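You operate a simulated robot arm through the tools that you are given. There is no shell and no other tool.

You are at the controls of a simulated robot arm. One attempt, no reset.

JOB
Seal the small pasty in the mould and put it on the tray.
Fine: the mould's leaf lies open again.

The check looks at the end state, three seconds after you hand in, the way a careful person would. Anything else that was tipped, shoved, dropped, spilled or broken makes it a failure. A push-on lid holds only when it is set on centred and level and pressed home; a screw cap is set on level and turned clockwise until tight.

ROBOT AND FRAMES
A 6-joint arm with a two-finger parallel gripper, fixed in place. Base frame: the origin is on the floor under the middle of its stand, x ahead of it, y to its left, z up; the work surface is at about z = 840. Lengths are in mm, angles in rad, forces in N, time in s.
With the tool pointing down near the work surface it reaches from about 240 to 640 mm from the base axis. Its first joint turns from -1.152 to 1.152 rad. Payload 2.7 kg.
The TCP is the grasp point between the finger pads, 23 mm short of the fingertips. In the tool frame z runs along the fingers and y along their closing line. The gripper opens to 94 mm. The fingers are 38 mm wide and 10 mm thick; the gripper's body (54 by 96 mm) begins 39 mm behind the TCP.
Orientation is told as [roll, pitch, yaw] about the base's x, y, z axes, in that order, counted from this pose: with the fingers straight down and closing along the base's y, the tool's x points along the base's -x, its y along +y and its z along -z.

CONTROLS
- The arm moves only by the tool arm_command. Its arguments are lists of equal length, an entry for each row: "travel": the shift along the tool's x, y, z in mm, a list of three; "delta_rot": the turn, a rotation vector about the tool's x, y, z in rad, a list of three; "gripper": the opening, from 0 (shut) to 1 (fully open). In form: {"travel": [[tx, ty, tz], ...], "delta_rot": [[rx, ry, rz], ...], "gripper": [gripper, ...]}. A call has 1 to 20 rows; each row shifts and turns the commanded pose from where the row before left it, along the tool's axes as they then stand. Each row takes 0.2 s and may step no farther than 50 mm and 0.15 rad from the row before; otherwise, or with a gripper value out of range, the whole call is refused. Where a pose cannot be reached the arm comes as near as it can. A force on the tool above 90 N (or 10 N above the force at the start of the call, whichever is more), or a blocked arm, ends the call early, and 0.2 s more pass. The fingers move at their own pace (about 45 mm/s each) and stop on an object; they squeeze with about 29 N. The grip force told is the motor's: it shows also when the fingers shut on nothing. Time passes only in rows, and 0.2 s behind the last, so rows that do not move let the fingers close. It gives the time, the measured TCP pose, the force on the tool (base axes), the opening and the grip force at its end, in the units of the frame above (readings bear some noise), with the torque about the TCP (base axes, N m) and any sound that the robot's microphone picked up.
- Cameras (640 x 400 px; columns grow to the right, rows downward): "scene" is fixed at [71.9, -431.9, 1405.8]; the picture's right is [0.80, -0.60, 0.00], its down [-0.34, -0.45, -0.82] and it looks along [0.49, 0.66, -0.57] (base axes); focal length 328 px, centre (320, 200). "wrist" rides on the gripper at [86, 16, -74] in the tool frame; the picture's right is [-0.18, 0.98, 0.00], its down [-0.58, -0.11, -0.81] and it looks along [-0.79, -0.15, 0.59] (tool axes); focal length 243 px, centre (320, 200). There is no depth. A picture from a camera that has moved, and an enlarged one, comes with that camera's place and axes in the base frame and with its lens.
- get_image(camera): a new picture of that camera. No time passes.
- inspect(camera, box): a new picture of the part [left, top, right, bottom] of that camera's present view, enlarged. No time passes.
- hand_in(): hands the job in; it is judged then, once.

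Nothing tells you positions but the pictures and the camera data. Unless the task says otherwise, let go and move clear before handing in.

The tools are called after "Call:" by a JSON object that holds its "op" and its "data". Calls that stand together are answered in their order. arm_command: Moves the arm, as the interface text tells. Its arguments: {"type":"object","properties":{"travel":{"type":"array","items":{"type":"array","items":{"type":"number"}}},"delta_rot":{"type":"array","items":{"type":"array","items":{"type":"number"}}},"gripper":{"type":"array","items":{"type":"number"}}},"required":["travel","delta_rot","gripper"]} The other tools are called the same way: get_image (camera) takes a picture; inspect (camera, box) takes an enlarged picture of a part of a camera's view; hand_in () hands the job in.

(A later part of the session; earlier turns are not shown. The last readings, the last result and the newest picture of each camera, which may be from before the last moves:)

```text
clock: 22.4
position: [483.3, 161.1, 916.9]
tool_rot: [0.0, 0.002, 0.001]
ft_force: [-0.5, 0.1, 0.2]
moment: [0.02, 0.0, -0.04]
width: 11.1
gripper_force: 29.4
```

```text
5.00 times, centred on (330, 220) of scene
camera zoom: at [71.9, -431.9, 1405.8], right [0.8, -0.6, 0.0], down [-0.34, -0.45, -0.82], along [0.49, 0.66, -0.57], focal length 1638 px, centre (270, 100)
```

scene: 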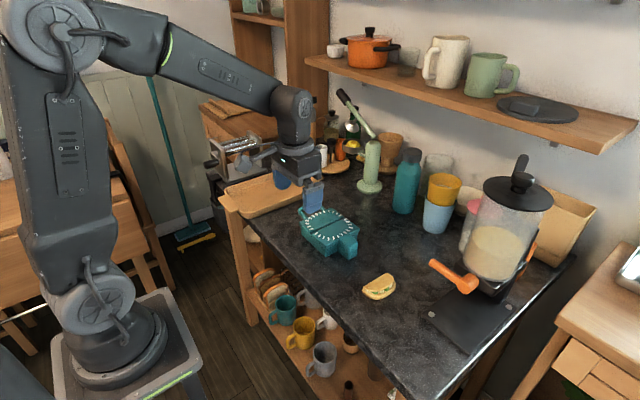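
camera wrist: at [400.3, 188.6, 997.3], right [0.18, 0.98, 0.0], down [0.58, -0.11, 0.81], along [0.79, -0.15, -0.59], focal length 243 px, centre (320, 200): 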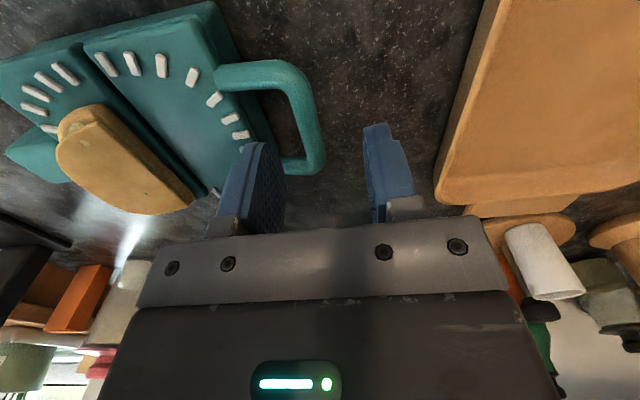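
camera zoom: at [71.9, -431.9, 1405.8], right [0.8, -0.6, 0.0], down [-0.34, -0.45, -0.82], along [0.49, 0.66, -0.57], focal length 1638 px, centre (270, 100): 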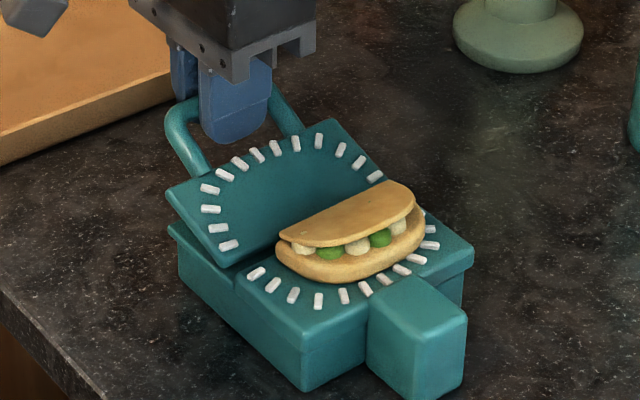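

The leaf lifts freely with near-zero force. Continuing the arc to about 45°.

Call:
{"op": "arm_command", "data": {"travel": [[0, -2.5, -7.7], [0, -3.2, -7.4], [0, -3.9, -7.0], [0, -4.4, -6.7], [0, -5.0, -6.3], [0, -5.6, -5.8], [0, 0, 0]], "delta_rot": [[0, 0, 0], [0, 0, 0], [0, 0, 0], [0, 0, 0], [0, 0, 0], [0, 0, 0], [0, 0, 0]], "gripper": [0.08, 0.08, 0.08, 0.08, 0.08, 0.08, 0.08]}}

Call:
{"op": "inspect", "data": {"camera": "scene", "box": [280, 180, 380, 260]}}

```text
clock: 24.0
position: [482.9, 136.9, 958.1]
tool_rot: [0.0, 0.0, -0.001]
ft_force: [-0.6, -0.7, -2.5]
moment: [0.17, -0.02, -0.01]
width: 10.9
gripper_force: 28.6
```

```text
5.00 times, centred on (330, 220) of scene
camera zoom: at [71.9, -431.9, 1405.8], right [0.8, -0.6, 0.0], down [-0.34, -0.45, -0.82], along [0.49, 0.66, -0.57], focal length 1638 px, centre (270, 100)
```

zoom: 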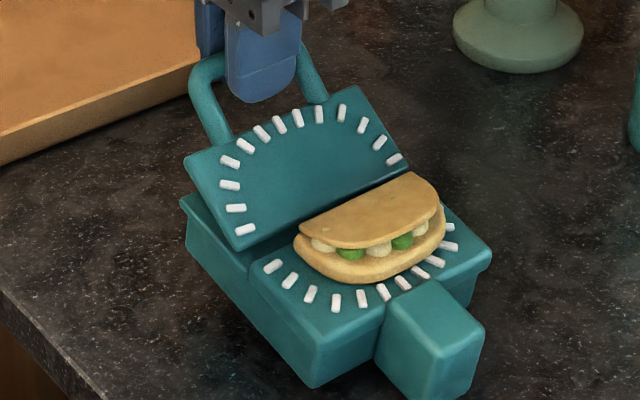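

The leaf is up, but the mould itself seems to have shifted in the picture. I'll look closely before going on.

Call:
{"op": "inspect", "data": {"camera": "scene", "box": [290, 195, 370, 265]}}

Call:
{"op": "get_image", "data": {"camera": "wrist"}}

Call:
{"op": "get_image", "data": {"camera": "scene"}}

```text
5.71 times, centred on (330, 230) of scene
camera zoom: at [71.9, -431.9, 1405.8], right [0.8, -0.6, 0.0], down [-0.34, -0.45, -0.82], along [0.49, 0.66, -0.57], focal length 1873 px, centre (263, 29)
```

zoom: 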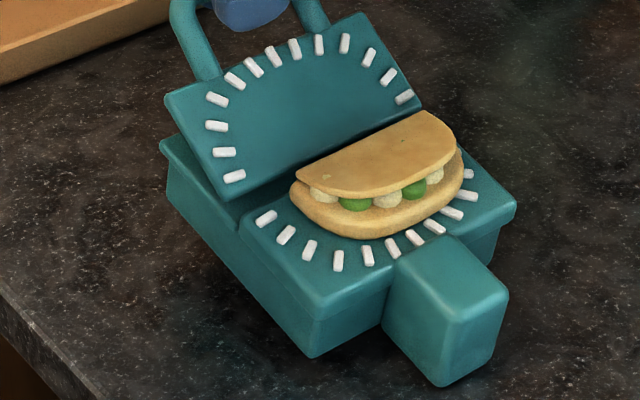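

```text
taken
camera wrist: at [397.9, 152.0, 1032.6], right [0.18, 0.98, 0.0], down [0.58, -0.11, 0.81], along [0.79, -0.15, -0.59], focal length 243 px, centre (320, 200)
```

wrist: 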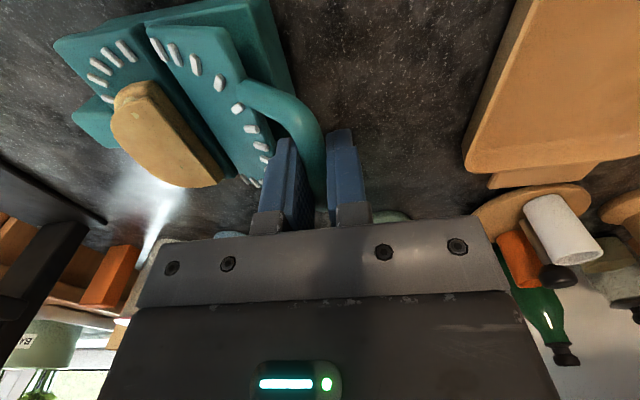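

```text
taken
```

scene: 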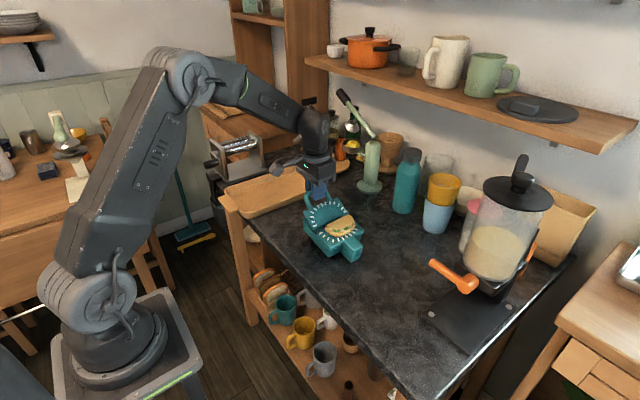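

Call:
{"op": "inspect", "data": {"camera": "scene", "box": [300, 205, 345, 245]}}

Call:
{"op": "inspect", "data": {"camera": "wrist", "box": [40, 0, 340, 210]}}

```text
10.00 times, centred on (322, 225) of scene
camera zoom: at [71.9, -431.9, 1405.8], right [0.8, -0.6, 0.0], down [-0.34, -0.45, -0.82], along [0.49, 0.66, -0.57], focal length 3277 px, centre (295, -50)
```

zoom: 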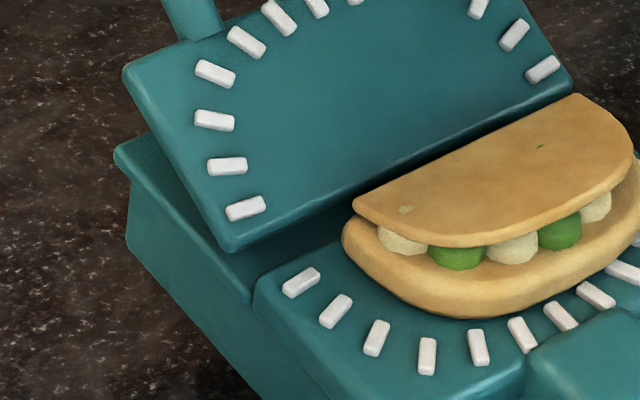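

```text
1.90 times, centred on (190, 105) of wrist
camera zoom: at [397.9, 152.0, 1032.6], right [0.18, 0.98, 0.0], down [0.58, -0.11, 0.81], along [0.79, -0.15, -0.59], focal length 462 px, centre (568, 381)
```

zoom: 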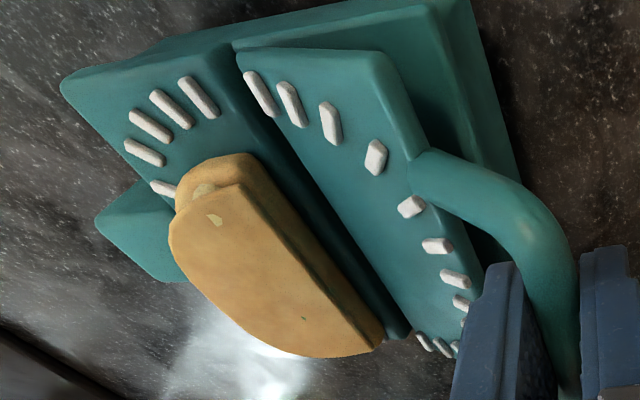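

The base's +y side has been lifted several mm: the clamped bar resists turning in the pads and tips the light mould. I'll turn the tool with the leaf in small steps so the base settles back flat.

Call:
{"op": "arm_command", "data": {"travel": [[0, -0.4, 0], [0, -0.4, 0], [0, -0.4, 0], [0, 0, 0]], "delta_rot": [[-0.05, 0, 0], [-0.05, 0, 0], [-0.05, 0, 0], [0, 0, 0]], "gripper": [0.08, 0.08, 0.08, 0.08]}}

Call:
{"op": "inspect", "data": {"camera": "scene", "box": [290, 195, 370, 265]}}

```text
clock: 25.0
position: [484.0, 136.2, 958.0]
tool_rot: [0.15, 0.001, 0.0]
ft_force: [-0.3, 0.0, -2.2]
moment: [0.11, 0.03, -0.02]
width: 11.0
gripper_force: 29.4
```

```text
5.71 times, centred on (330, 230) of scene
camera zoom: at [71.9, -431.9, 1405.8], right [0.8, -0.6, 0.0], down [-0.34, -0.45, -0.82], along [0.49, 0.66, -0.57], focal length 1873 px, centre (263, 29)
```

zoom: 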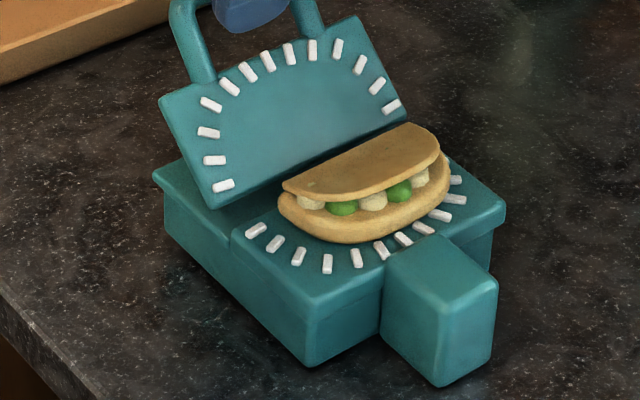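

That works: the base is coming down. A bit more rotation.

Call:
{"op": "arm_command", "data": {"travel": [[0, -0.4, 0], [0, -0.4, 0], [0, 0, 0]], "delta_rot": [[-0.05, 0, 0], [-0.05, 0, 0], [0, 0, 0]], "gripper": [0.08, 0.08, 0.08]}}

Call:
{"op": "inspect", "data": {"camera": "scene", "box": [290, 195, 370, 265]}}

```text
clock: 25.8
position: [483.6, 134.6, 957.8]
tool_rot: [0.252, 0.0, -0.001]
ft_force: [0.2, 1.1, 0.5]
moment: [-0.03, 0.09, 0.0]
width: 10.9
gripper_force: 28.8
```

```text
5.71 times, centred on (330, 230) of scene
camera zoom: at [71.8, -431.8, 1405.8], right [0.8, -0.6, 0.0], down [-0.34, -0.45, -0.82], along [0.49, 0.66, -0.57], focal length 1873 px, centre (263, 29)
```

zoom: 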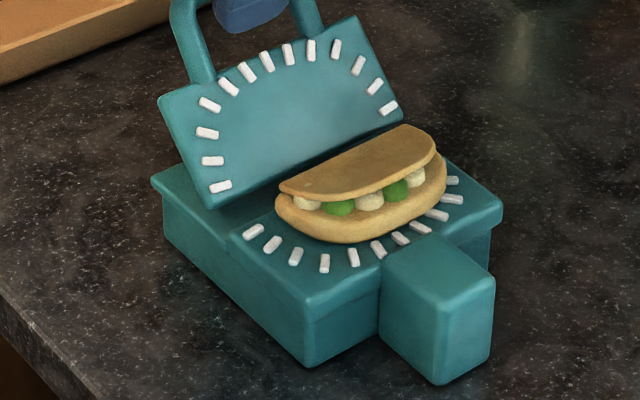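

The base is flat again and forces are near zero; the leaf stands at roughly 48°. A wrist view will let me re-measure the hinge before continuing.

Call:
{"op": "get_image", "data": {"camera": "wrist"}}

Call:
{"op": "inspect", "data": {"camera": "wrist", "box": [40, 0, 340, 210]}}

```text
taken
camera wrist: at [398.2, 131.3, 1034.4], right [0.18, 0.95, 0.24], down [0.58, -0.31, 0.75], along [0.79, 0.0, -0.61], focal length 243 px, centre (320, 200)
```

wrist: 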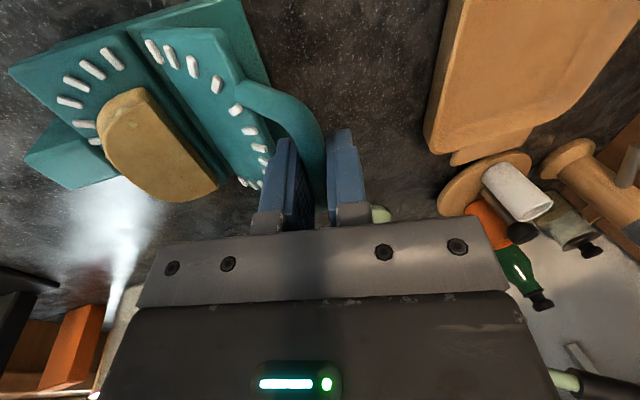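

```text
1.90 times, centred on (190, 105) of wrist
camera zoom: at [398.2, 131.3, 1034.4], right [0.18, 0.95, 0.24], down [0.58, -0.31, 0.75], along [0.79, 0.0, -0.61], focal length 462 px, centre (568, 381)
```

zoom: 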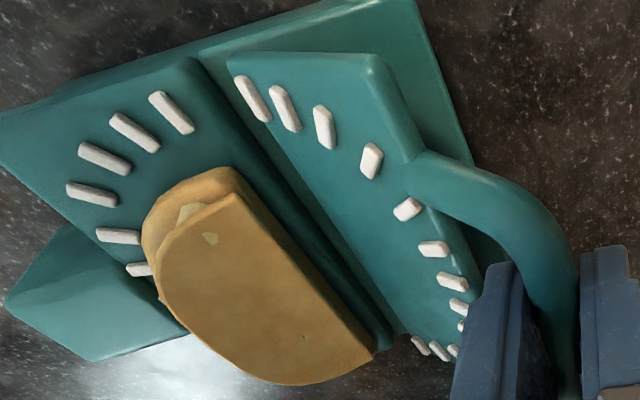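

The hinge is now near y≈71, z≈881, and the bar radius about 95 mm. I'll test whether a smaller closing command lowers the squeeze, so the bar can turn more freely.

Call:
{"op": "arm_command", "data": {"travel": [[0, 0, 0]], "delta_rot": [[0, 0, 0]], "gripper": [0.108]}}

```text
clock: 26.2
position: [484.4, 136.6, 957.5]
tool_rot: [0.25, -0.001, 0.0]
ft_force: [-0.8, 0.6, 1.3]
moment: [0.0, -0.06, -0.02]
width: 11.3
gripper_force: 5.1
```

With command 0.108 the squeeze drops to 5 N. That should let the bar turn freely; I'll continue the arc with this light grip.

Call:
{"op": "arm_command", "data": {"travel": [[0, -3.1, -4.5], [0, -3.2, -4.4], [0, -3.8, -4.3], [0, -4.0, -4.3], [0, 0, 0]], "delta_rot": [[0, 0, 0], [0, 0, 0], [0, 0, 0], [0, 0, 0], [0, 0, 0]], "gripper": [0.108, 0.108, 0.108, 0.108, 0.108]}}

Call:
{"op": "inspect", "data": {"camera": "scene", "box": [290, 185, 380, 265]}}

```text
clock: 27.4
position: [483.1, 116.6, 971.0]
tool_rot: [0.25, -0.003, 0.0]
ft_force: [-0.1, -1.0, -0.6]
moment: [0.03, -0.08, -0.01]
width: 11.7
gripper_force: 5.7
```

```text
5.00 times, centred on (335, 225) of scene
camera zoom: at [71.9, -431.9, 1405.8], right [0.8, -0.6, 0.0], down [-0.34, -0.45, -0.82], along [0.49, 0.66, -0.57], focal length 1638 px, centre (245, 75)
```

zoom: 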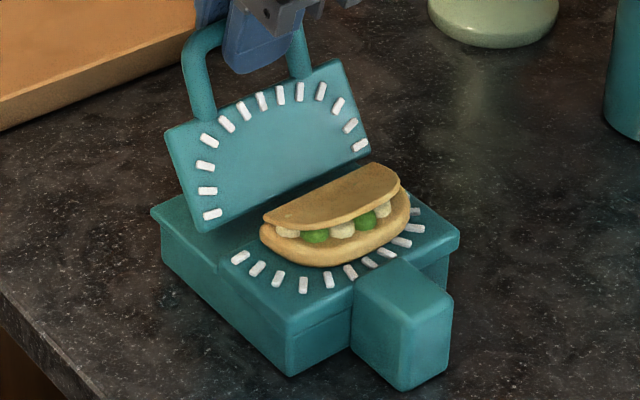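

Base flat, leaf at about 60°. Continuing to just short of vertical.

Call:
{"op": "arm_command", "data": {"travel": [[0, -4.6, -4.1], [0, -4.7, -4.0], [0, -5.4, -3.9], [0, -5.6, -3.7], [0, -5.9, -3.1], [0, -6.1, -2.9], [0, 0, 0]], "delta_rot": [[0, 0, 0], [0, 0, 0], [0, 0, 0], [0, 0, 0], [0, 0, 0], [0, 0, 0], [0, 0, 0]], "gripper": [0.108, 0.108, 0.108, 0.108, 0.108, 0.108, 0.108]}}

Call:
{"op": "inspect", "data": {"camera": "scene", "box": [290, 185, 380, 265]}}

```text
clock: 29.0
position: [483.8, 81.4, 984.2]
tool_rot: [0.25, 0.002, 0.0]
ft_force: [-0.1, 0.6, -1.9]
moment: [0.01, -0.02, 0.02]
width: 11.1
gripper_force: 29.0
```

```text
5.00 times, centred on (335, 225) of scene
camera zoom: at [71.9, -431.9, 1405.8], right [0.8, -0.6, 0.0], down [-0.34, -0.45, -0.82], along [0.49, 0.66, -0.57], focal length 1638 px, centre (245, 75)
```

zoom: 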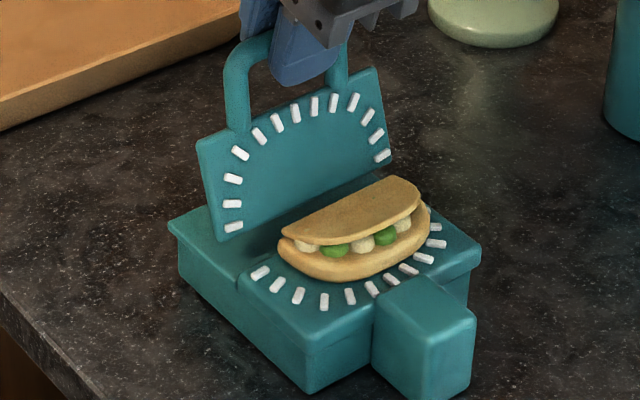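

The mould is sliding instead of the leaf turning as the squeeze rose again. Near vertical the fingers can serve as a loose fork, so I'll open slightly to ~17 mm around the bar and see.

Call:
{"op": "arm_command", "data": {"travel": [[0, 0, 0], [0, 0, 0]], "delta_rot": [[0, 0, 0], [0, 0, 0]], "gripper": [0.14, 0.18]}}

Call:
{"op": "inspect", "data": {"camera": "scene", "box": [290, 175, 380, 265]}}

Call:
{"op": "get_image", "data": {"camera": "wrist"}}

```text
clock: 29.6
position: [483.6, 81.3, 983.5]
tool_rot: [0.249, 0.0, 0.001]
ft_force: [-0.7, -0.2, -0.4]
moment: [0.01, -0.02, 0.04]
width: 16.9
gripper_force: 0.1
```

```text
4.44 times, centred on (335, 220) of scene
camera zoom: at [71.9, -431.9, 1405.8], right [0.8, -0.6, 0.0], down [-0.34, -0.45, -0.82], along [0.49, 0.66, -0.57], focal length 1456 px, centre (253, 111)
```

zoom: 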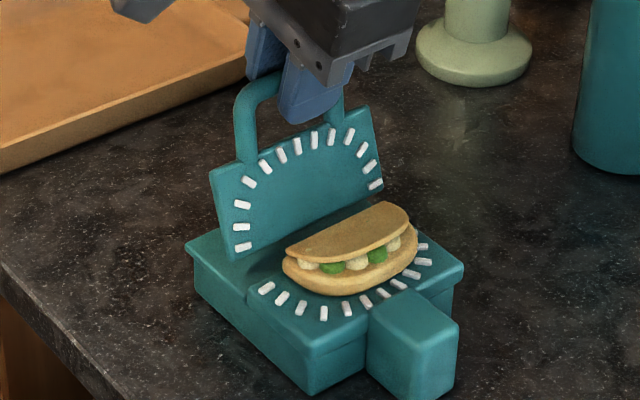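

```text
taken
camera wrist: at [398.1, 76.6, 1060.9], right [0.18, 0.95, 0.24], down [0.58, -0.3, 0.75], along [0.79, 0.0, -0.61], focal length 243 px, centre (320, 200)
```

wrist: 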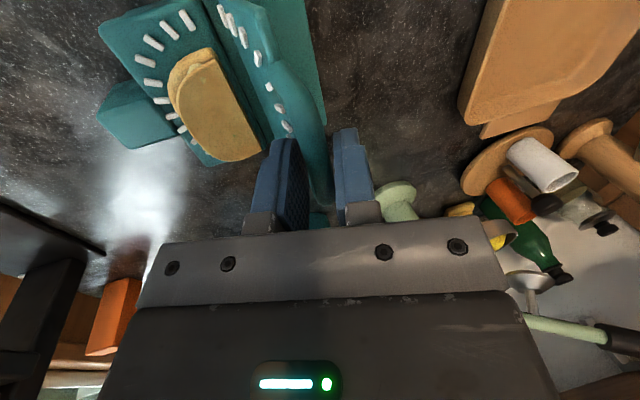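

The leaf leans in the loose fork at about 75°. Now I push it in -y past vertical while turning the tool back upright.

Call:
{"op": "arm_command", "data": {"travel": [[0, -5, -1.2], [0, -5, -1.0], [0, -5, -0.7], [0, -5, -0.5], [0, -5, -0.2], [0, 0, 0]], "delta_rot": [[0.05, 0, 0], [0.05, 0, 0], [0.05, 0, 0], [0.05, 0, 0], [0.05, 0, 0], [0, 0, 0]], "gripper": [0.18, 0.18, 0.18, 0.18, 0.18, 0.18]}}

Call:
{"op": "inspect", "data": {"camera": "scene", "box": [290, 175, 380, 265]}}

Call:
{"op": "get_image", "data": {"camera": "wrist"}}

```text
clock: 31.0
position: [482.1, 55.2, 983.4]
tool_rot: [-0.002, 0.0, 0.0]
ft_force: [-0.6, 0.6, 0.0]
moment: [0.02, 0.0, 0.02]
width: 17.0
gripper_force: 0.1
```

```text
4.44 times, centred on (335, 220) of scene
camera zoom: at [71.9, -431.9, 1405.8], right [0.8, -0.6, 0.0], down [-0.34, -0.45, -0.82], along [0.49, 0.66, -0.57], focal length 1456 px, centre (253, 111)
```

zoom: 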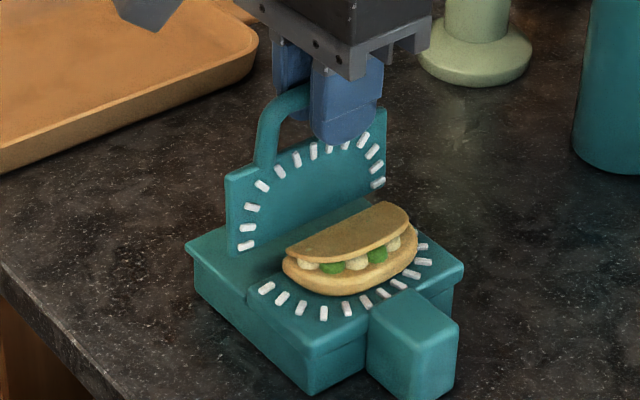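

```text
taken
camera wrist: at [398.2, 70.1, 1059.0], right [0.18, 0.98, 0.0], down [0.58, -0.11, 0.81], along [0.79, -0.15, -0.59], focal length 243 px, centre (320, 200)
```

wrist: 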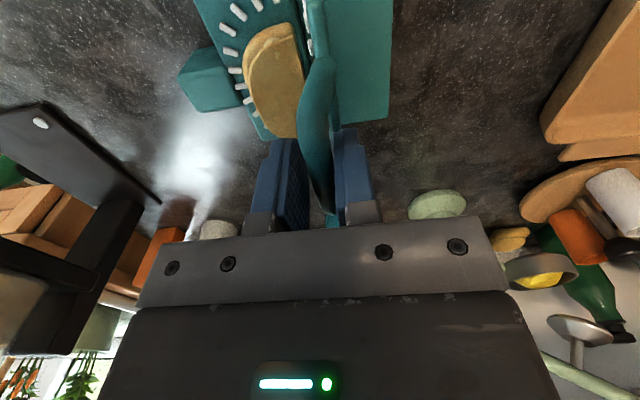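

The mould stayed put and the leaf is nearly vertical. Pushing on past vertical.

Call:
{"op": "arm_command", "data": {"travel": [[0, -5, 0], [0, -5, 0], [0, -5, 0], [0, -5, 1], [0, 0, 0]], "delta_rot": [[0, 0, 0], [0, 0, 0], [0, 0, 0], [0, 0, 0], [0, 0, 0]], "gripper": [0.18, 0.18, 0.18, 0.18, 0.18]}}

Call:
{"op": "inspect", "data": {"camera": "scene", "box": [290, 175, 380, 265]}}

Call:
{"op": "inspect", "data": {"camera": "wrist", "box": [170, 0, 450, 230]}}

```text
clock: 32.2
position: [483.9, 35.8, 982.9]
tool_rot: [0.0, -0.001, 0.001]
ft_force: [0.1, -0.1, -0.2]
moment: [0.0, -0.01, 0.03]
width: 17.2
gripper_force: 0.0
```

```text
4.44 times, centred on (335, 220) of scene
camera zoom: at [71.9, -431.9, 1405.8], right [0.8, -0.6, 0.0], down [-0.34, -0.45, -0.82], along [0.49, 0.66, -0.57], focal length 1456 px, centre (253, 111)
```

zoom: 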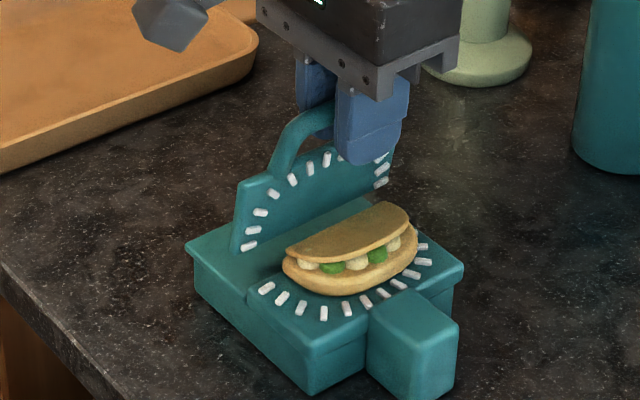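

```text
1.74 times, centred on (310, 115) of wrist
camera zoom: at [398.1, 50.1, 1058.0], right [0.18, 0.98, 0.0], down [0.58, -0.11, 0.81], along [0.79, -0.15, -0.59], focal length 422 px, centre (337, 348)
```

zoom: 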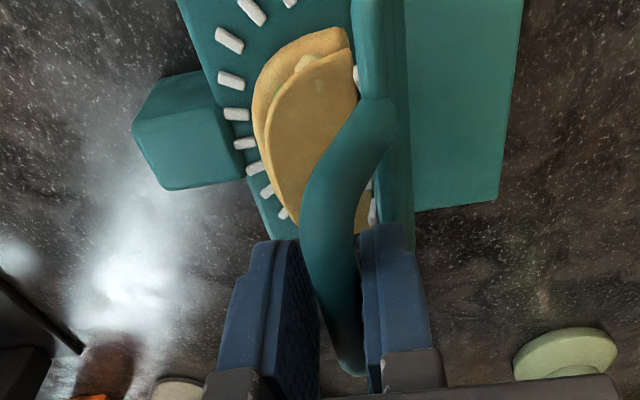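

The leaf is past vertical (~100°) and leaning on the -y finger; the mould's hinge is now near y≈50. I'll go on slowly, following the arc down and watching how the leaf meets the pasty.

Call:
{"op": "arm_command", "data": {"travel": [[0, -5, 1], [0, -5, 1.3], [0, -5, 1.7], [0, 0, 0]], "delta_rot": [[0, 0, 0], [0, 0, 0], [0, 0, 0], [0, 0, 0]], "gripper": [0.18, 0.18, 0.18, 0.18]}}

Call:
{"op": "inspect", "data": {"camera": "scene", "box": [290, 175, 380, 265]}}

Call:
{"op": "inspect", "data": {"camera": "wrist", "box": [170, 0, 450, 230]}}

```text
clock: 33.2
position: [484.6, 20.3, 979.0]
tool_rot: [0.001, 0.0, 0.0]
ft_force: [-1.2, -0.2, -0.1]
moment: [0.03, -0.01, -0.01]
width: 16.8
gripper_force: 0.0
```

```text
4.44 times, centred on (335, 220) of scene
camera zoom: at [71.9, -431.9, 1405.8], right [0.8, -0.6, 0.0], down [-0.34, -0.45, -0.82], along [0.49, 0.66, -0.57], focal length 1456 px, centre (253, 111)
```

zoom: 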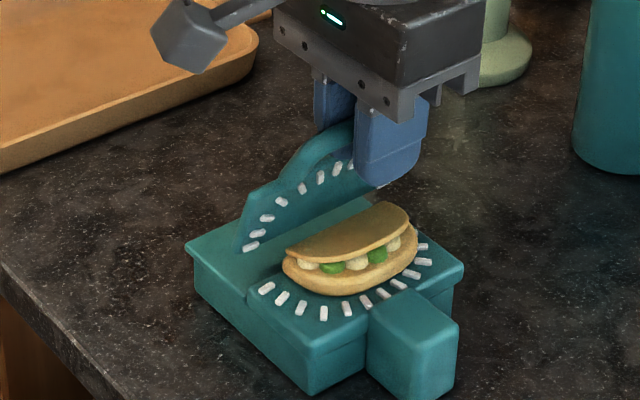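

```text
1.74 times, centred on (310, 115) of wrist
camera zoom: at [398.1, 35.1, 1053.8], right [0.18, 0.98, 0.0], down [0.58, -0.11, 0.81], along [0.79, -0.15, -0.59], focal length 422 px, centre (337, 348)
```

zoom: 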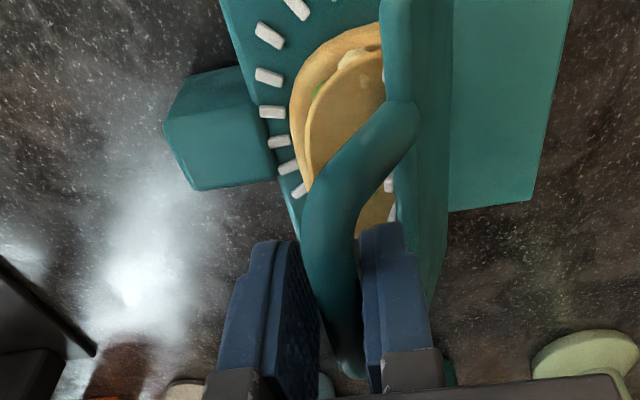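

No resistance yet at about 112°. Continuing down the arc.

Call:
{"op": "arm_command", "data": {"travel": [[0, -5, 2.1], [0, -5, 2.4], [0, -4.7, 2.7], [0, 0, 0]], "delta_rot": [[0, 0, 0], [0, 0, 0], [0, 0, 0], [0, 0, 0]], "gripper": [0.18, 0.18, 0.18, 0.18]}}

Call:
{"op": "inspect", "data": {"camera": "scene", "box": [290, 175, 380, 265]}}

Call:
{"op": "inspect", "data": {"camera": "wrist", "box": [170, 0, 450, 230]}}

```text
clock: 34.2
position: [483.0, 5.3, 971.2]
tool_rot: [0.0, 0.0, 0.0]
ft_force: [0.5, 0.0, -0.5]
moment: [-0.03, 0.0, -0.01]
width: 16.9
gripper_force: 0.1
```

```text
4.44 times, centred on (335, 220) of scene
camera zoom: at [71.9, -431.9, 1405.8], right [0.8, -0.6, 0.0], down [-0.34, -0.45, -0.82], along [0.49, 0.66, -0.57], focal length 1456 px, centre (253, 111)
```

zoom: 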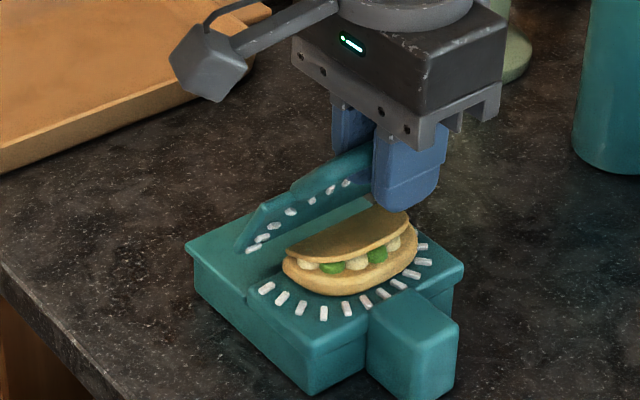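

```text
1.74 times, centred on (310, 115) of wrist
camera zoom: at [398.1, 20.3, 1046.6], right [0.18, 0.98, 0.0], down [0.58, -0.11, 0.81], along [0.79, -0.15, -0.59], focal length 422 px, centre (337, 348)
```

zoom: 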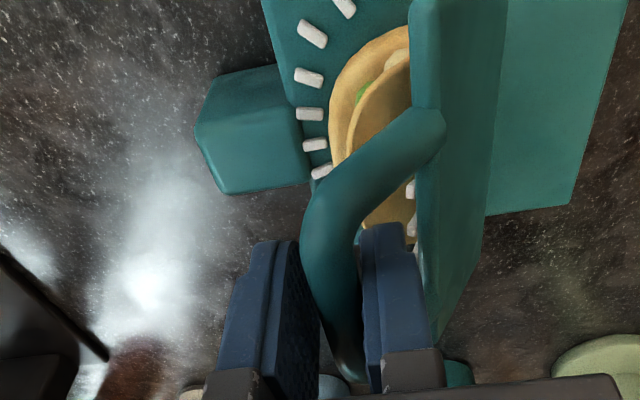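

Still free at about 122°. Continuing.

Call:
{"op": "arm_command", "data": {"travel": [[0, -4.5, 2.8], [0, -4.4, 3.0], [0, -4.2, 3.1], [0, 0, 0]], "delta_rot": [[0, 0, 0], [0, 0, 0], [0, 0, 0], [0, 0, 0]], "gripper": [0.18, 0.18, 0.18, 0.18]}}

Call:
{"op": "inspect", "data": {"camera": "scene", "box": [290, 175, 380, 265]}}

Call:
{"op": "inspect", "data": {"camera": "wrist", "box": [170, 0, 450, 230]}}

```text
clock: 35.2
position: [483.7, -6.4, 961.7]
tool_rot: [0.0, 0.0, -0.001]
ft_force: [0.1, 0.7, -0.3]
moment: [0.0, 0.02, 0.0]
width: 17.0
gripper_force: 0.0
```

```text
4.44 times, centred on (335, 220) of scene
camera zoom: at [71.9, -431.9, 1405.8], right [0.8, -0.6, 0.0], down [-0.34, -0.45, -0.82], along [0.49, 0.66, -0.57], focal length 1456 px, centre (253, 111)
```

zoom: 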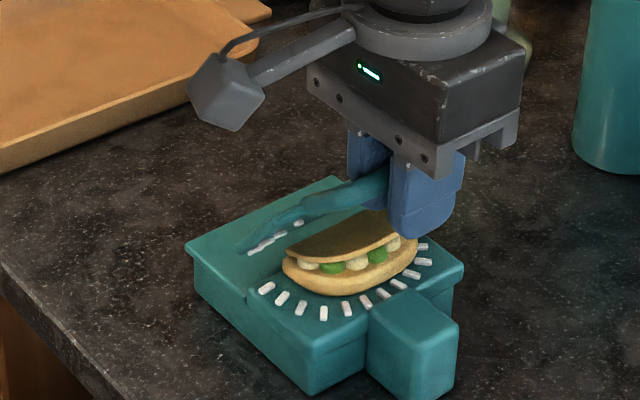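

```text
1.74 times, centred on (310, 115) of wrist
camera zoom: at [398.0, 7.4, 1037.9], right [0.18, 0.98, 0.0], down [0.58, -0.11, 0.81], along [0.79, -0.15, -0.59], focal length 422 px, centre (337, 348)
```

zoom: 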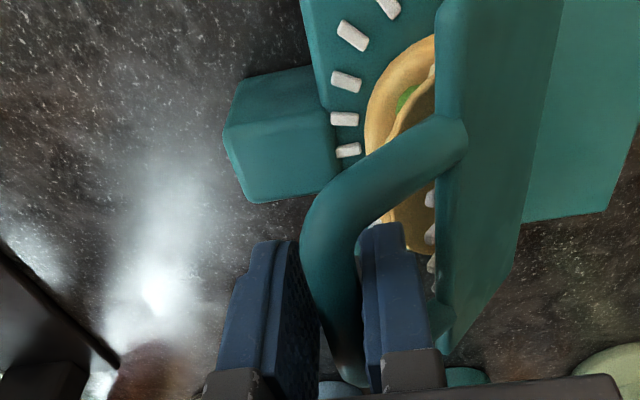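

Leaf at about 132°, no contact yet. Continuing in small steps.

Call:
{"op": "arm_command", "data": {"travel": [[0, -4.3, 3.5], [0, -4.1, 3.7], [0, -3.8, 4.0], [0, 0, 0]], "delta_rot": [[0, 0, 0], [0, 0, 0], [0, 0, 0], [0, 0, 0]], "gripper": [0.18, 0.18, 0.18, 0.18]}}

Call:
{"op": "inspect", "data": {"camera": "scene", "box": [290, 175, 380, 265]}}

Call:
{"op": "inspect", "data": {"camera": "wrist", "box": [170, 0, 450, 230]}}

```text
clock: 36.2
position: [483.2, -18.9, 951.4]
tool_rot: [0.0, 0.001, 0.0]
ft_force: [-0.7, 0.1, 0.8]
moment: [0.0, 0.02, 0.01]
width: 17.0
gripper_force: 0.1
```

```text
4.44 times, centred on (335, 220) of scene
camera zoom: at [71.9, -431.9, 1405.8], right [0.8, -0.6, 0.0], down [-0.34, -0.45, -0.82], along [0.49, 0.66, -0.57], focal length 1456 px, centre (253, 111)
```

zoom: 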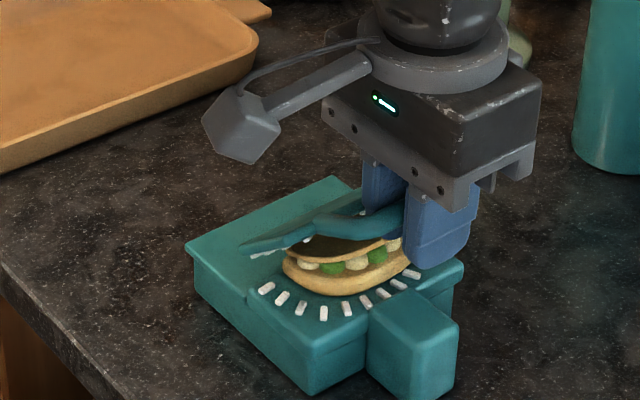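

```text
1.74 times, centred on (310, 115) of wrist
camera zoom: at [398.0, -4.6, 1026.6], right [0.18, 0.98, 0.0], down [0.58, -0.11, 0.81], along [0.79, -0.15, -0.59], focal length 422 px, centre (337, 348)
```

zoom: 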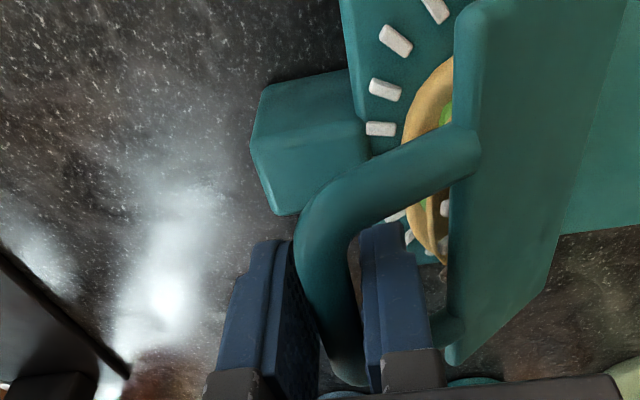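

About 142°; the leaf is near the pasty's top. A few more small steps, watching for the leaf to stop following.

Call:
{"op": "arm_command", "data": {"travel": [[0, -3.4, 4.3], [0, -3.1, 4.6], [0, -2.9, 4.8], [0, 0, 0]], "delta_rot": [[0, 0, 0], [0, 0, 0], [0, 0, 0], [0, 0, 0]], "gripper": [0.18, 0.18, 0.18, 0.18]}}

Call:
{"op": "inspect", "data": {"camera": "scene", "box": [300, 195, 380, 265]}}

Call:
{"op": "inspect", "data": {"camera": "wrist", "box": [170, 0, 450, 230]}}

```text
clock: 37.2
position: [482.8, -29.6, 936.7]
tool_rot: [-0.001, 0.0, 0.0]
ft_force: [0.4, 0.0, -0.1]
moment: [-0.01, 0.03, 0.0]
width: 17.0
gripper_force: 0.1
```

```text
5.71 times, centred on (340, 230) of scene
camera zoom: at [71.9, -431.9, 1405.8], right [0.8, -0.6, 0.0], down [-0.34, -0.45, -0.82], along [0.49, 0.66, -0.57], focal length 1873 px, centre (206, 29)
```

zoom: 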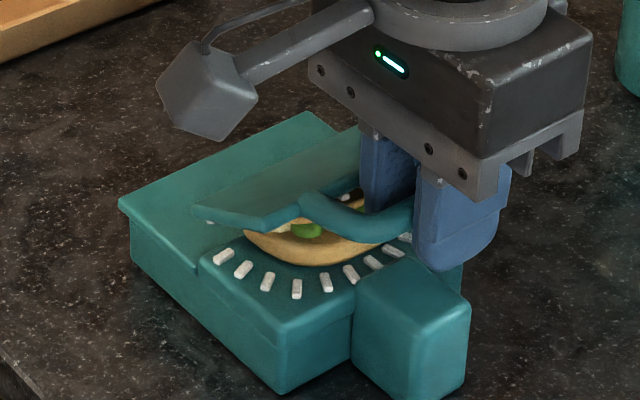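

```text
1.74 times, centred on (310, 115) of wrist
camera zoom: at [398.2, -14.0, 1012.9], right [0.18, 0.98, 0.0], down [0.58, -0.11, 0.81], along [0.79, -0.15, -0.59], focal length 422 px, centre (337, 348)
```

zoom: 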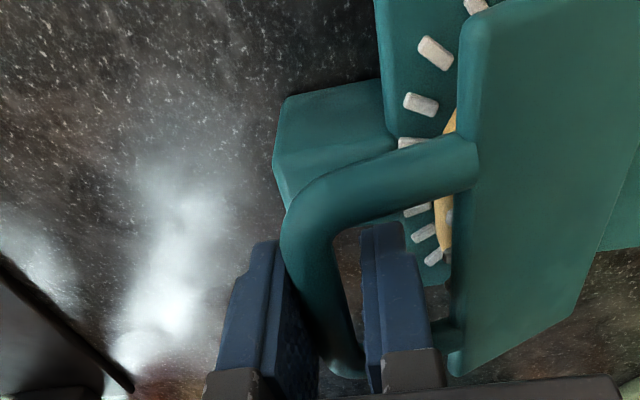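

The leaf is down to about 155° over the pasty. I'll rise clear of the bar so the leaf rests on the pasty, then look at it before pressing.

Call:
{"op": "arm_command", "data": {"travel": [[0, 0, -10], [0, 0, -20], [0, 0, -30], [0, 0, -30], [40, 0, 0], [0, 0, 0]], "delta_rot": [[0, 0, 0], [0, 0, 0], [0, 0, 0], [0, 0, 0], [0, 0, 0], [0, 0, 0]], "gripper": [0.18, 0.18, 0.18, 0.18, 0.18, 0.18]}}

Call:
{"op": "inspect", "data": {"camera": "scene", "box": [300, 195, 380, 265]}}

Call:
{"op": "get_image", "data": {"camera": "wrist"}}

```text
clock: 38.6
position: [443.0, -29.0, 1027.4]
tool_rot: [0.0, 0.0, 0.0]
ft_force: [-0.1, 0.6, 0.5]
moment: [-0.02, -0.02, 0.02]
width: 17.1
gripper_force: 0.2
```

```text
5.71 times, centred on (340, 230) of scene
camera zoom: at [71.8, -431.9, 1405.8], right [0.8, -0.6, 0.0], down [-0.34, -0.45, -0.82], along [0.49, 0.66, -0.57], focal length 1873 px, centre (206, 29)
```

zoom: 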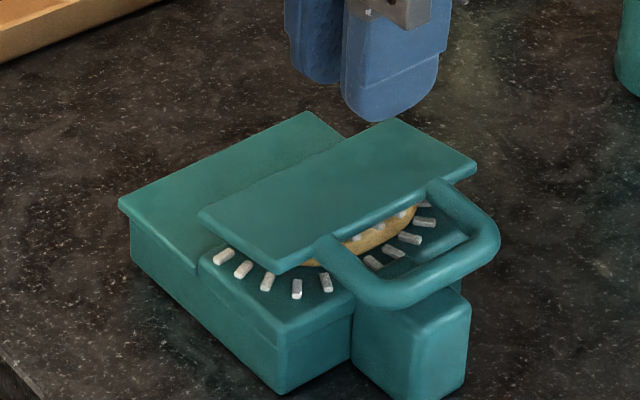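

```text
taken
camera wrist: at [357.9, -13.6, 1103.5], right [0.18, 0.98, 0.0], down [0.58, -0.11, 0.81], along [0.79, -0.15, -0.59], focal length 243 px, centre (320, 200)
```

wrist: 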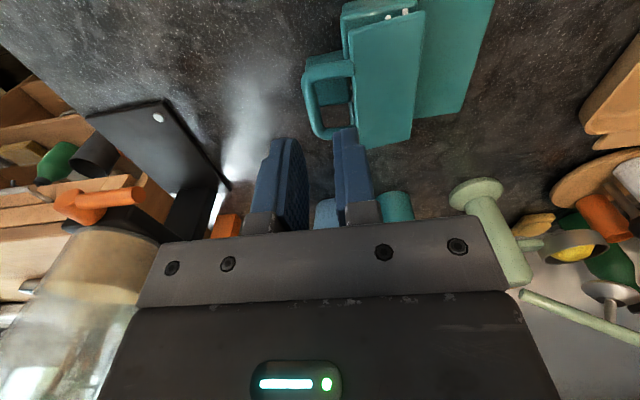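

Call:
{"op": "inspect", "data": {"camera": "wrist", "box": [280, 0, 520, 150]}}

Call:
{"op": "inspect", "data": {"camera": "scene", "box": [320, 210, 370, 255]}}

```text
2.67 times, centred on (400, 75) of wrist
camera zoom: at [357.9, -13.6, 1103.5], right [0.18, 0.98, 0.0], down [0.58, -0.11, 0.81], along [0.79, -0.15, -0.59], focal length 647 px, centre (107, 533)
```

zoom: 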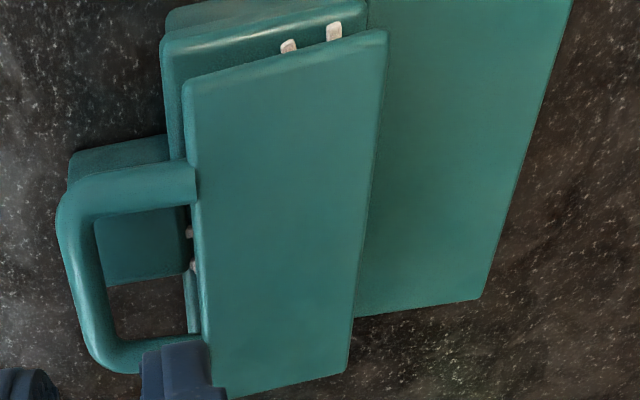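

```text
8.89 times, centred on (345, 232) of scene
camera zoom: at [71.8, -431.9, 1405.8], right [0.8, -0.6, 0.0], down [-0.34, -0.45, -0.82], along [0.49, 0.66, -0.57], focal length 2913 px, centre (98, -89)
```

zoom: 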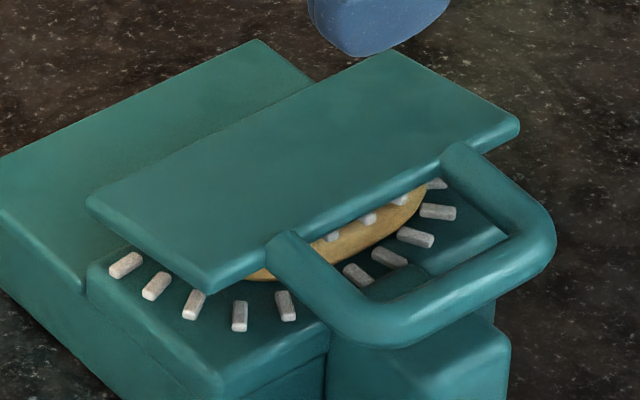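

The leaf rests on the pasty, gaping at its outer edge. I'll close the fingers and press straight down near the leaf's outer edge in the middle.

Call:
{"op": "arm_command", "data": {"travel": [[-20, 18.5, 10], [-20, 18.5, 25], [0, 0, 27], [0, 0, 10], [0, 0, 0]], "delta_rot": [[0, 0, 0], [0, 0, 0], [0, 0, 0], [0, 0, 0], [0, 0, 0]], "gripper": [0.05, 0, 0, 0, 0]}}

Call:
{"op": "inspect", "data": {"camera": "wrist", "box": [170, 0, 450, 230]}}

Call:
{"op": "inspect", "data": {"camera": "scene", "box": [300, 185, 380, 260]}}

```text
clock: 39.8
position: [483.9, 9.5, 953.6]
tool_rot: [0.001, -0.001, -0.002]
ft_force: [-0.1, 0.2, 0.0]
moment: [0.01, -0.01, 0.02]
width: 0.0
gripper_force: 28.6
```

```text
1.74 times, centred on (310, 115) of wrist
camera zoom: at [397.9, 23.1, 1030.1], right [0.18, 0.98, 0.0], down [0.58, -0.11, 0.81], along [0.79, -0.15, -0.59], focal length 422 px, centre (337, 348)
```

zoom: 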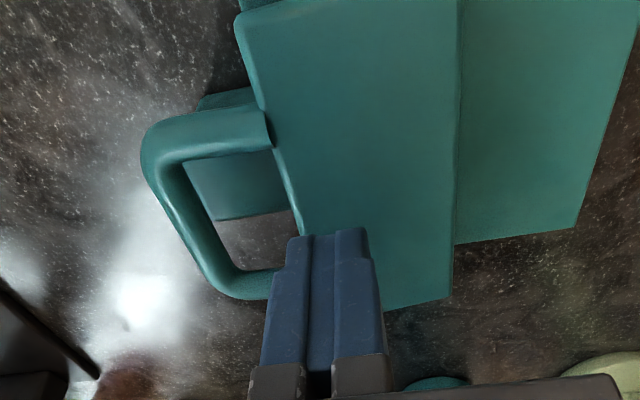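

```text
5.33 times, centred on (340, 222) of scene
camera zoom: at [71.9, -431.9, 1405.8], right [0.8, -0.6, 0.0], down [-0.34, -0.45, -0.82], along [0.49, 0.66, -0.57], focal length 1748 px, centre (213, 80)
```

zoom: 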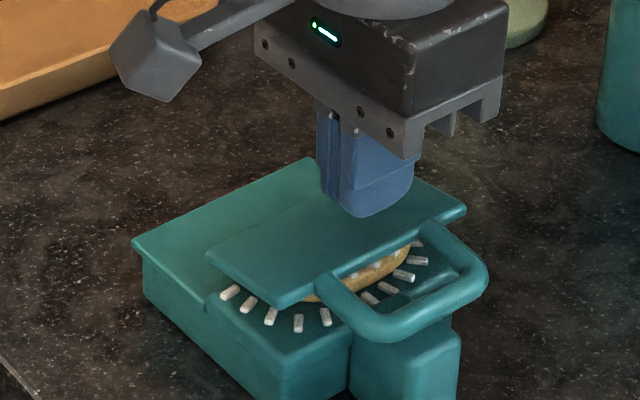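

Tips are about 20 mm above the leaf. Pressing down in steps.

Call:
{"op": "arm_command", "data": {"travel": [[0, 0, 8], [0, 0, 6], [0, 0, 4], [0, 0, 0]], "delta_rot": [[0, 0, 0], [0, 0, 0], [0, 0, 0], [0, 0, 0]], "gripper": [0, 0, 0, 0]}}

Call:
{"op": "arm_command", "data": {"travel": [[0, 0, 3], [0, 0, 0]], "delta_rot": [[0, 0, 0], [0, 0, 0]], "gripper": [0, 0]}}

Call:
{"op": "arm_command", "data": {"travel": [[0, 0, 3], [0, 0, 0]], "delta_rot": [[0, 0, 0], [0, 0, 0]], "gripper": [0, 0]}}

```text
clock: 40.8
position: [483.9, 9.3, 938.5]
tool_rot: [-0.001, -0.003, 0.001]
ft_force: [-1.2, 1.4, 2.7]
moment: [-0.03, 0.03, 0.03]
width: 0.1
gripper_force: 29.1
```

```text
clock: 41.4
position: [483.7, 8.5, 936.9]
tool_rot: [0.0, -0.007, 0.0]
ft_force: [-8.9, -0.4, 28.4]
moment: [-0.2, 0.31, -0.08]
width: 0.0
gripper_force: 28.9
```

```text
clock: 42.0
position: [484.7, 8.4, 935.1]
tool_rot: [0.0, -0.01, 0.0]
ft_force: [-11.4, 0.6, 47.2]
moment: [-0.32, 0.7, -0.06]
width: 0.0
gripper_force: 28.7
```

Call:
{"op": "inspect", "data": {"camera": "scene", "box": [300, 195, 380, 260]}}

Call:
{"op": "inspect", "data": {"camera": "wrist", "box": [170, 0, 450, 230]}}

```text
6.15 times, centred on (340, 228) of scene
camera zoom: at [70.8, -431.8, 1405.9], right [0.8, -0.6, 0.0], down [-0.34, -0.45, -0.82], along [0.49, 0.66, -0.57], focal length 2017 px, centre (197, 31)
```

zoom: 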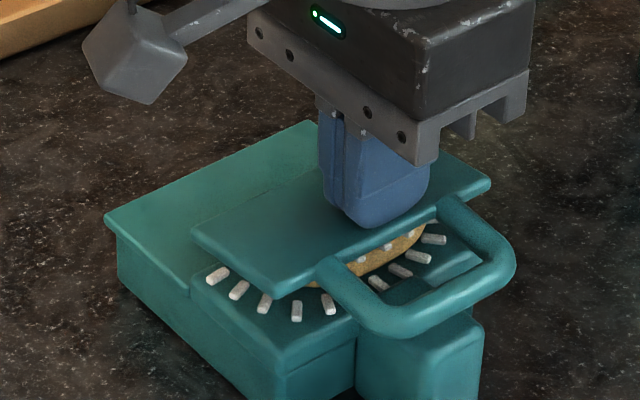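

```text
1.74 times, centred on (310, 115) of wrist
camera zoom: at [398.6, 22.9, 1010.2], right [0.18, 0.98, 0.0], down [0.57, -0.11, 0.81], along [0.8, -0.15, -0.58], focal length 422 px, centre (337, 348)
```

zoom: 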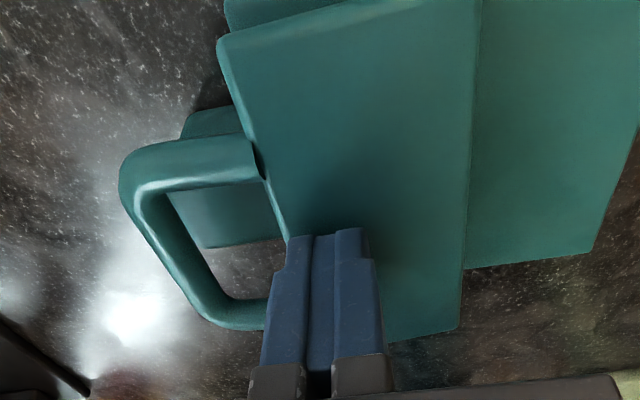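

The leaf has come down ~3.4 mm under 47 N and is now within a few degrees of parallel. Pressing a bit more.

Call:
{"op": "arm_command", "data": {"travel": [[0, 0, 2], [0, 0, 0]], "delta_rot": [[0, 0, 0], [0, 0, 0]], "gripper": [0, 0]}}

Call:
{"op": "arm_command", "data": {"travel": [[0, 0, 2], [0, 0, 0]], "delta_rot": [[0, 0, 0], [0, 0, 0]], "gripper": [0, 0]}}

Call:
{"op": "inspect", "data": {"camera": "scene", "box": [300, 195, 380, 260]}}

```text
clock: 42.6
position: [484.0, 8.8, 935.2]
tool_rot: [0.001, -0.016, -0.001]
ft_force: [-13.7, 1.8, 56.6]
moment: [-0.32, 0.96, -0.08]
width: 0.1
gripper_force: 29.2
```

```text
clock: 43.2
position: [485.3, 8.4, 935.4]
tool_rot: [0.003, -0.016, 0.0]
ft_force: [-15.8, 0.9, 66.0]
moment: [-0.38, 1.22, 0.03]
width: 0.1
gripper_force: 28.5
```

```text
6.15 times, centred on (340, 228) of scene
camera zoom: at [70.4, -431.9, 1405.9], right [0.8, -0.6, 0.0], down [-0.34, -0.45, -0.83], along [0.49, 0.66, -0.56], focal length 2017 px, centre (197, 31)
```

zoom: 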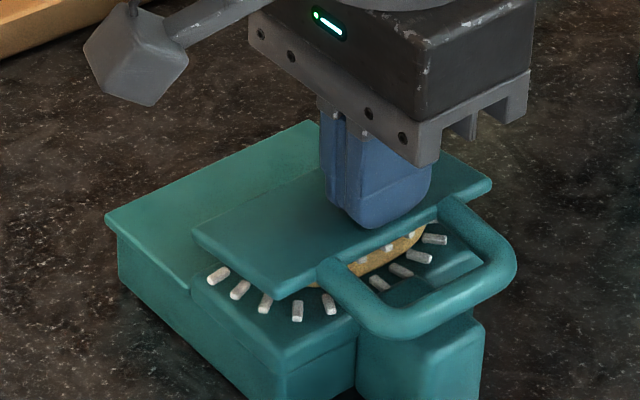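

It no longer moves with force here. The handle gives more leverage, so I'll press on the loop's bar, right over the block, instead.

Call:
{"op": "arm_command", "data": {"travel": [[0, 0, -12], [0, 0, -20], [0, -27, 0], [0, -27, 0], [0, 0, 0]], "delta_rot": [[0, 0, 0], [0, 0, 0], [0, 0, 0], [0, 0, 0], [0, 0, 0]], "gripper": [0, 0, 0, 0, 0]}}

Call:
{"op": "inspect", "data": {"camera": "wrist", "box": [200, 0, 520, 230]}}

Call:
{"op": "inspect", "data": {"camera": "scene", "box": [310, 205, 370, 260]}}

```text
clock: 44.4
position: [482.4, -46.9, 959.4]
tool_rot: [0.0, 0.001, 0.0]
ft_force: [-0.7, 0.2, -0.2]
moment: [0.0, -0.01, 0.01]
width: 0.0
gripper_force: 28.7
```

```text
1.74 times, centred on (360, 115) of wrist
camera zoom: at [397.8, -31.4, 1034.8], right [0.18, 0.98, 0.0], down [0.58, -0.11, 0.81], along [0.79, -0.15, -0.59], focal length 422 px, centre (250, 348)
```

zoom: 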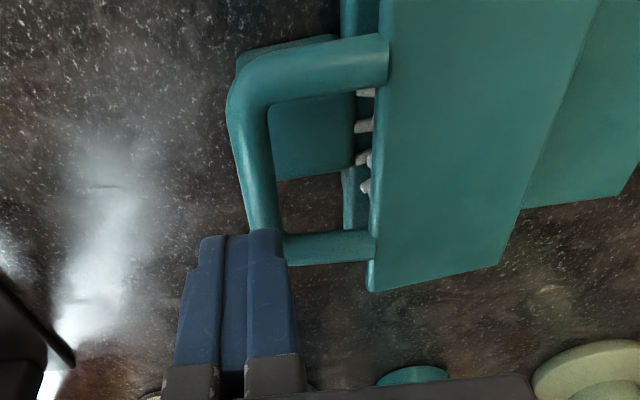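

```text
7.27 times, centred on (340, 232) of scene
camera zoom: at [71.8, -431.9, 1405.8], right [0.8, -0.6, 0.0], down [-0.34, -0.45, -0.82], along [0.49, 0.66, -0.57], focal length 2383 px, centre (174, -36)
```

zoom: 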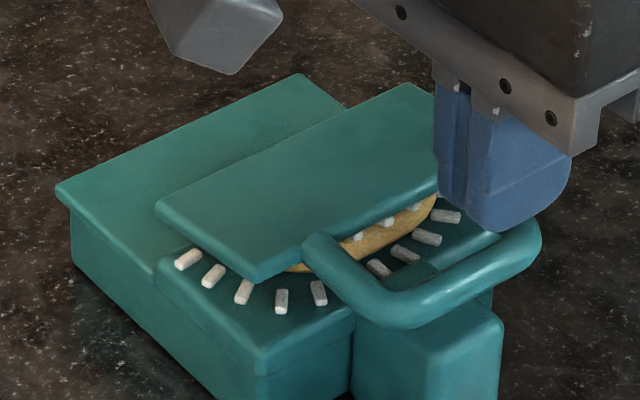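

The closed fingers are centred over the bar. Descending onto it.

Call:
{"op": "arm_command", "data": {"travel": [[0, 0, 14], [0, 0, 10], [0, 0, 4], [0, 0, 0]], "delta_rot": [[0, 0, 0], [0, 0, 0], [0, 0, 0], [0, 0, 0]], "gripper": [0, 0, 0, 0]}}

Call:
{"op": "arm_command", "data": {"travel": [[0, 0, 3], [0, 0, 0]], "delta_rot": [[0, 0, 0], [0, 0, 0]], "gripper": [0, 0]}}

Call:
{"op": "arm_command", "data": {"travel": [[0, 0, 3], [0, 0, 0]], "delta_rot": [[0, 0, 0], [0, 0, 0]], "gripper": [0, 0]}}

Call:
{"op": "inspect", "data": {"camera": "scene", "box": [310, 205, 370, 260]}}

```text
clock: 45.4
position: [483.8, -46.0, 934.3]
tool_rot: [-0.003, -0.005, 0.0]
ft_force: [-10.9, -5.0, 35.6]
moment: [-0.03, 0.55, 0.16]
width: 0.3
gripper_force: 29.2
```

```text
clock: 46.0
position: [484.6, -46.8, 933.2]
tool_rot: [-0.001, -0.009, -0.001]
ft_force: [-14.2, -9.8, 50.1]
moment: [-0.06, 0.86, 0.22]
width: 0.0
gripper_force: 28.5
```

```text
clock: 46.6
position: [485.0, -47.1, 932.7]
tool_rot: [-0.002, -0.01, 0.001]
ft_force: [-18.5, -14.2, 62.1]
moment: [-0.1, 1.16, 0.21]
width: 0.2
gripper_force: 28.6
```

```text
7.27 times, centred on (340, 232) of scene
camera zoom: at [70.4, -432.1, 1405.8], right [0.8, -0.6, 0.0], down [-0.34, -0.45, -0.83], along [0.49, 0.66, -0.56], focal length 2383 px, centre (174, -36)
```

zoom: 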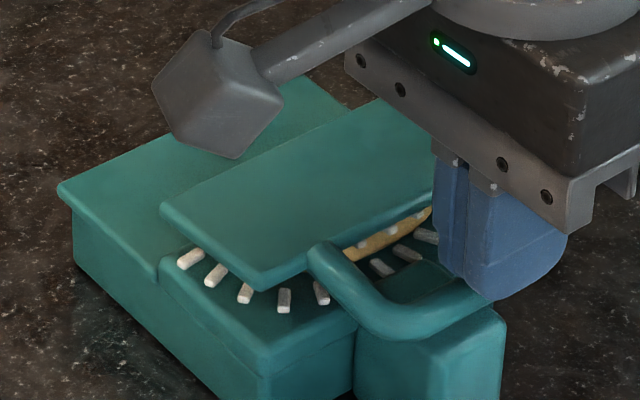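

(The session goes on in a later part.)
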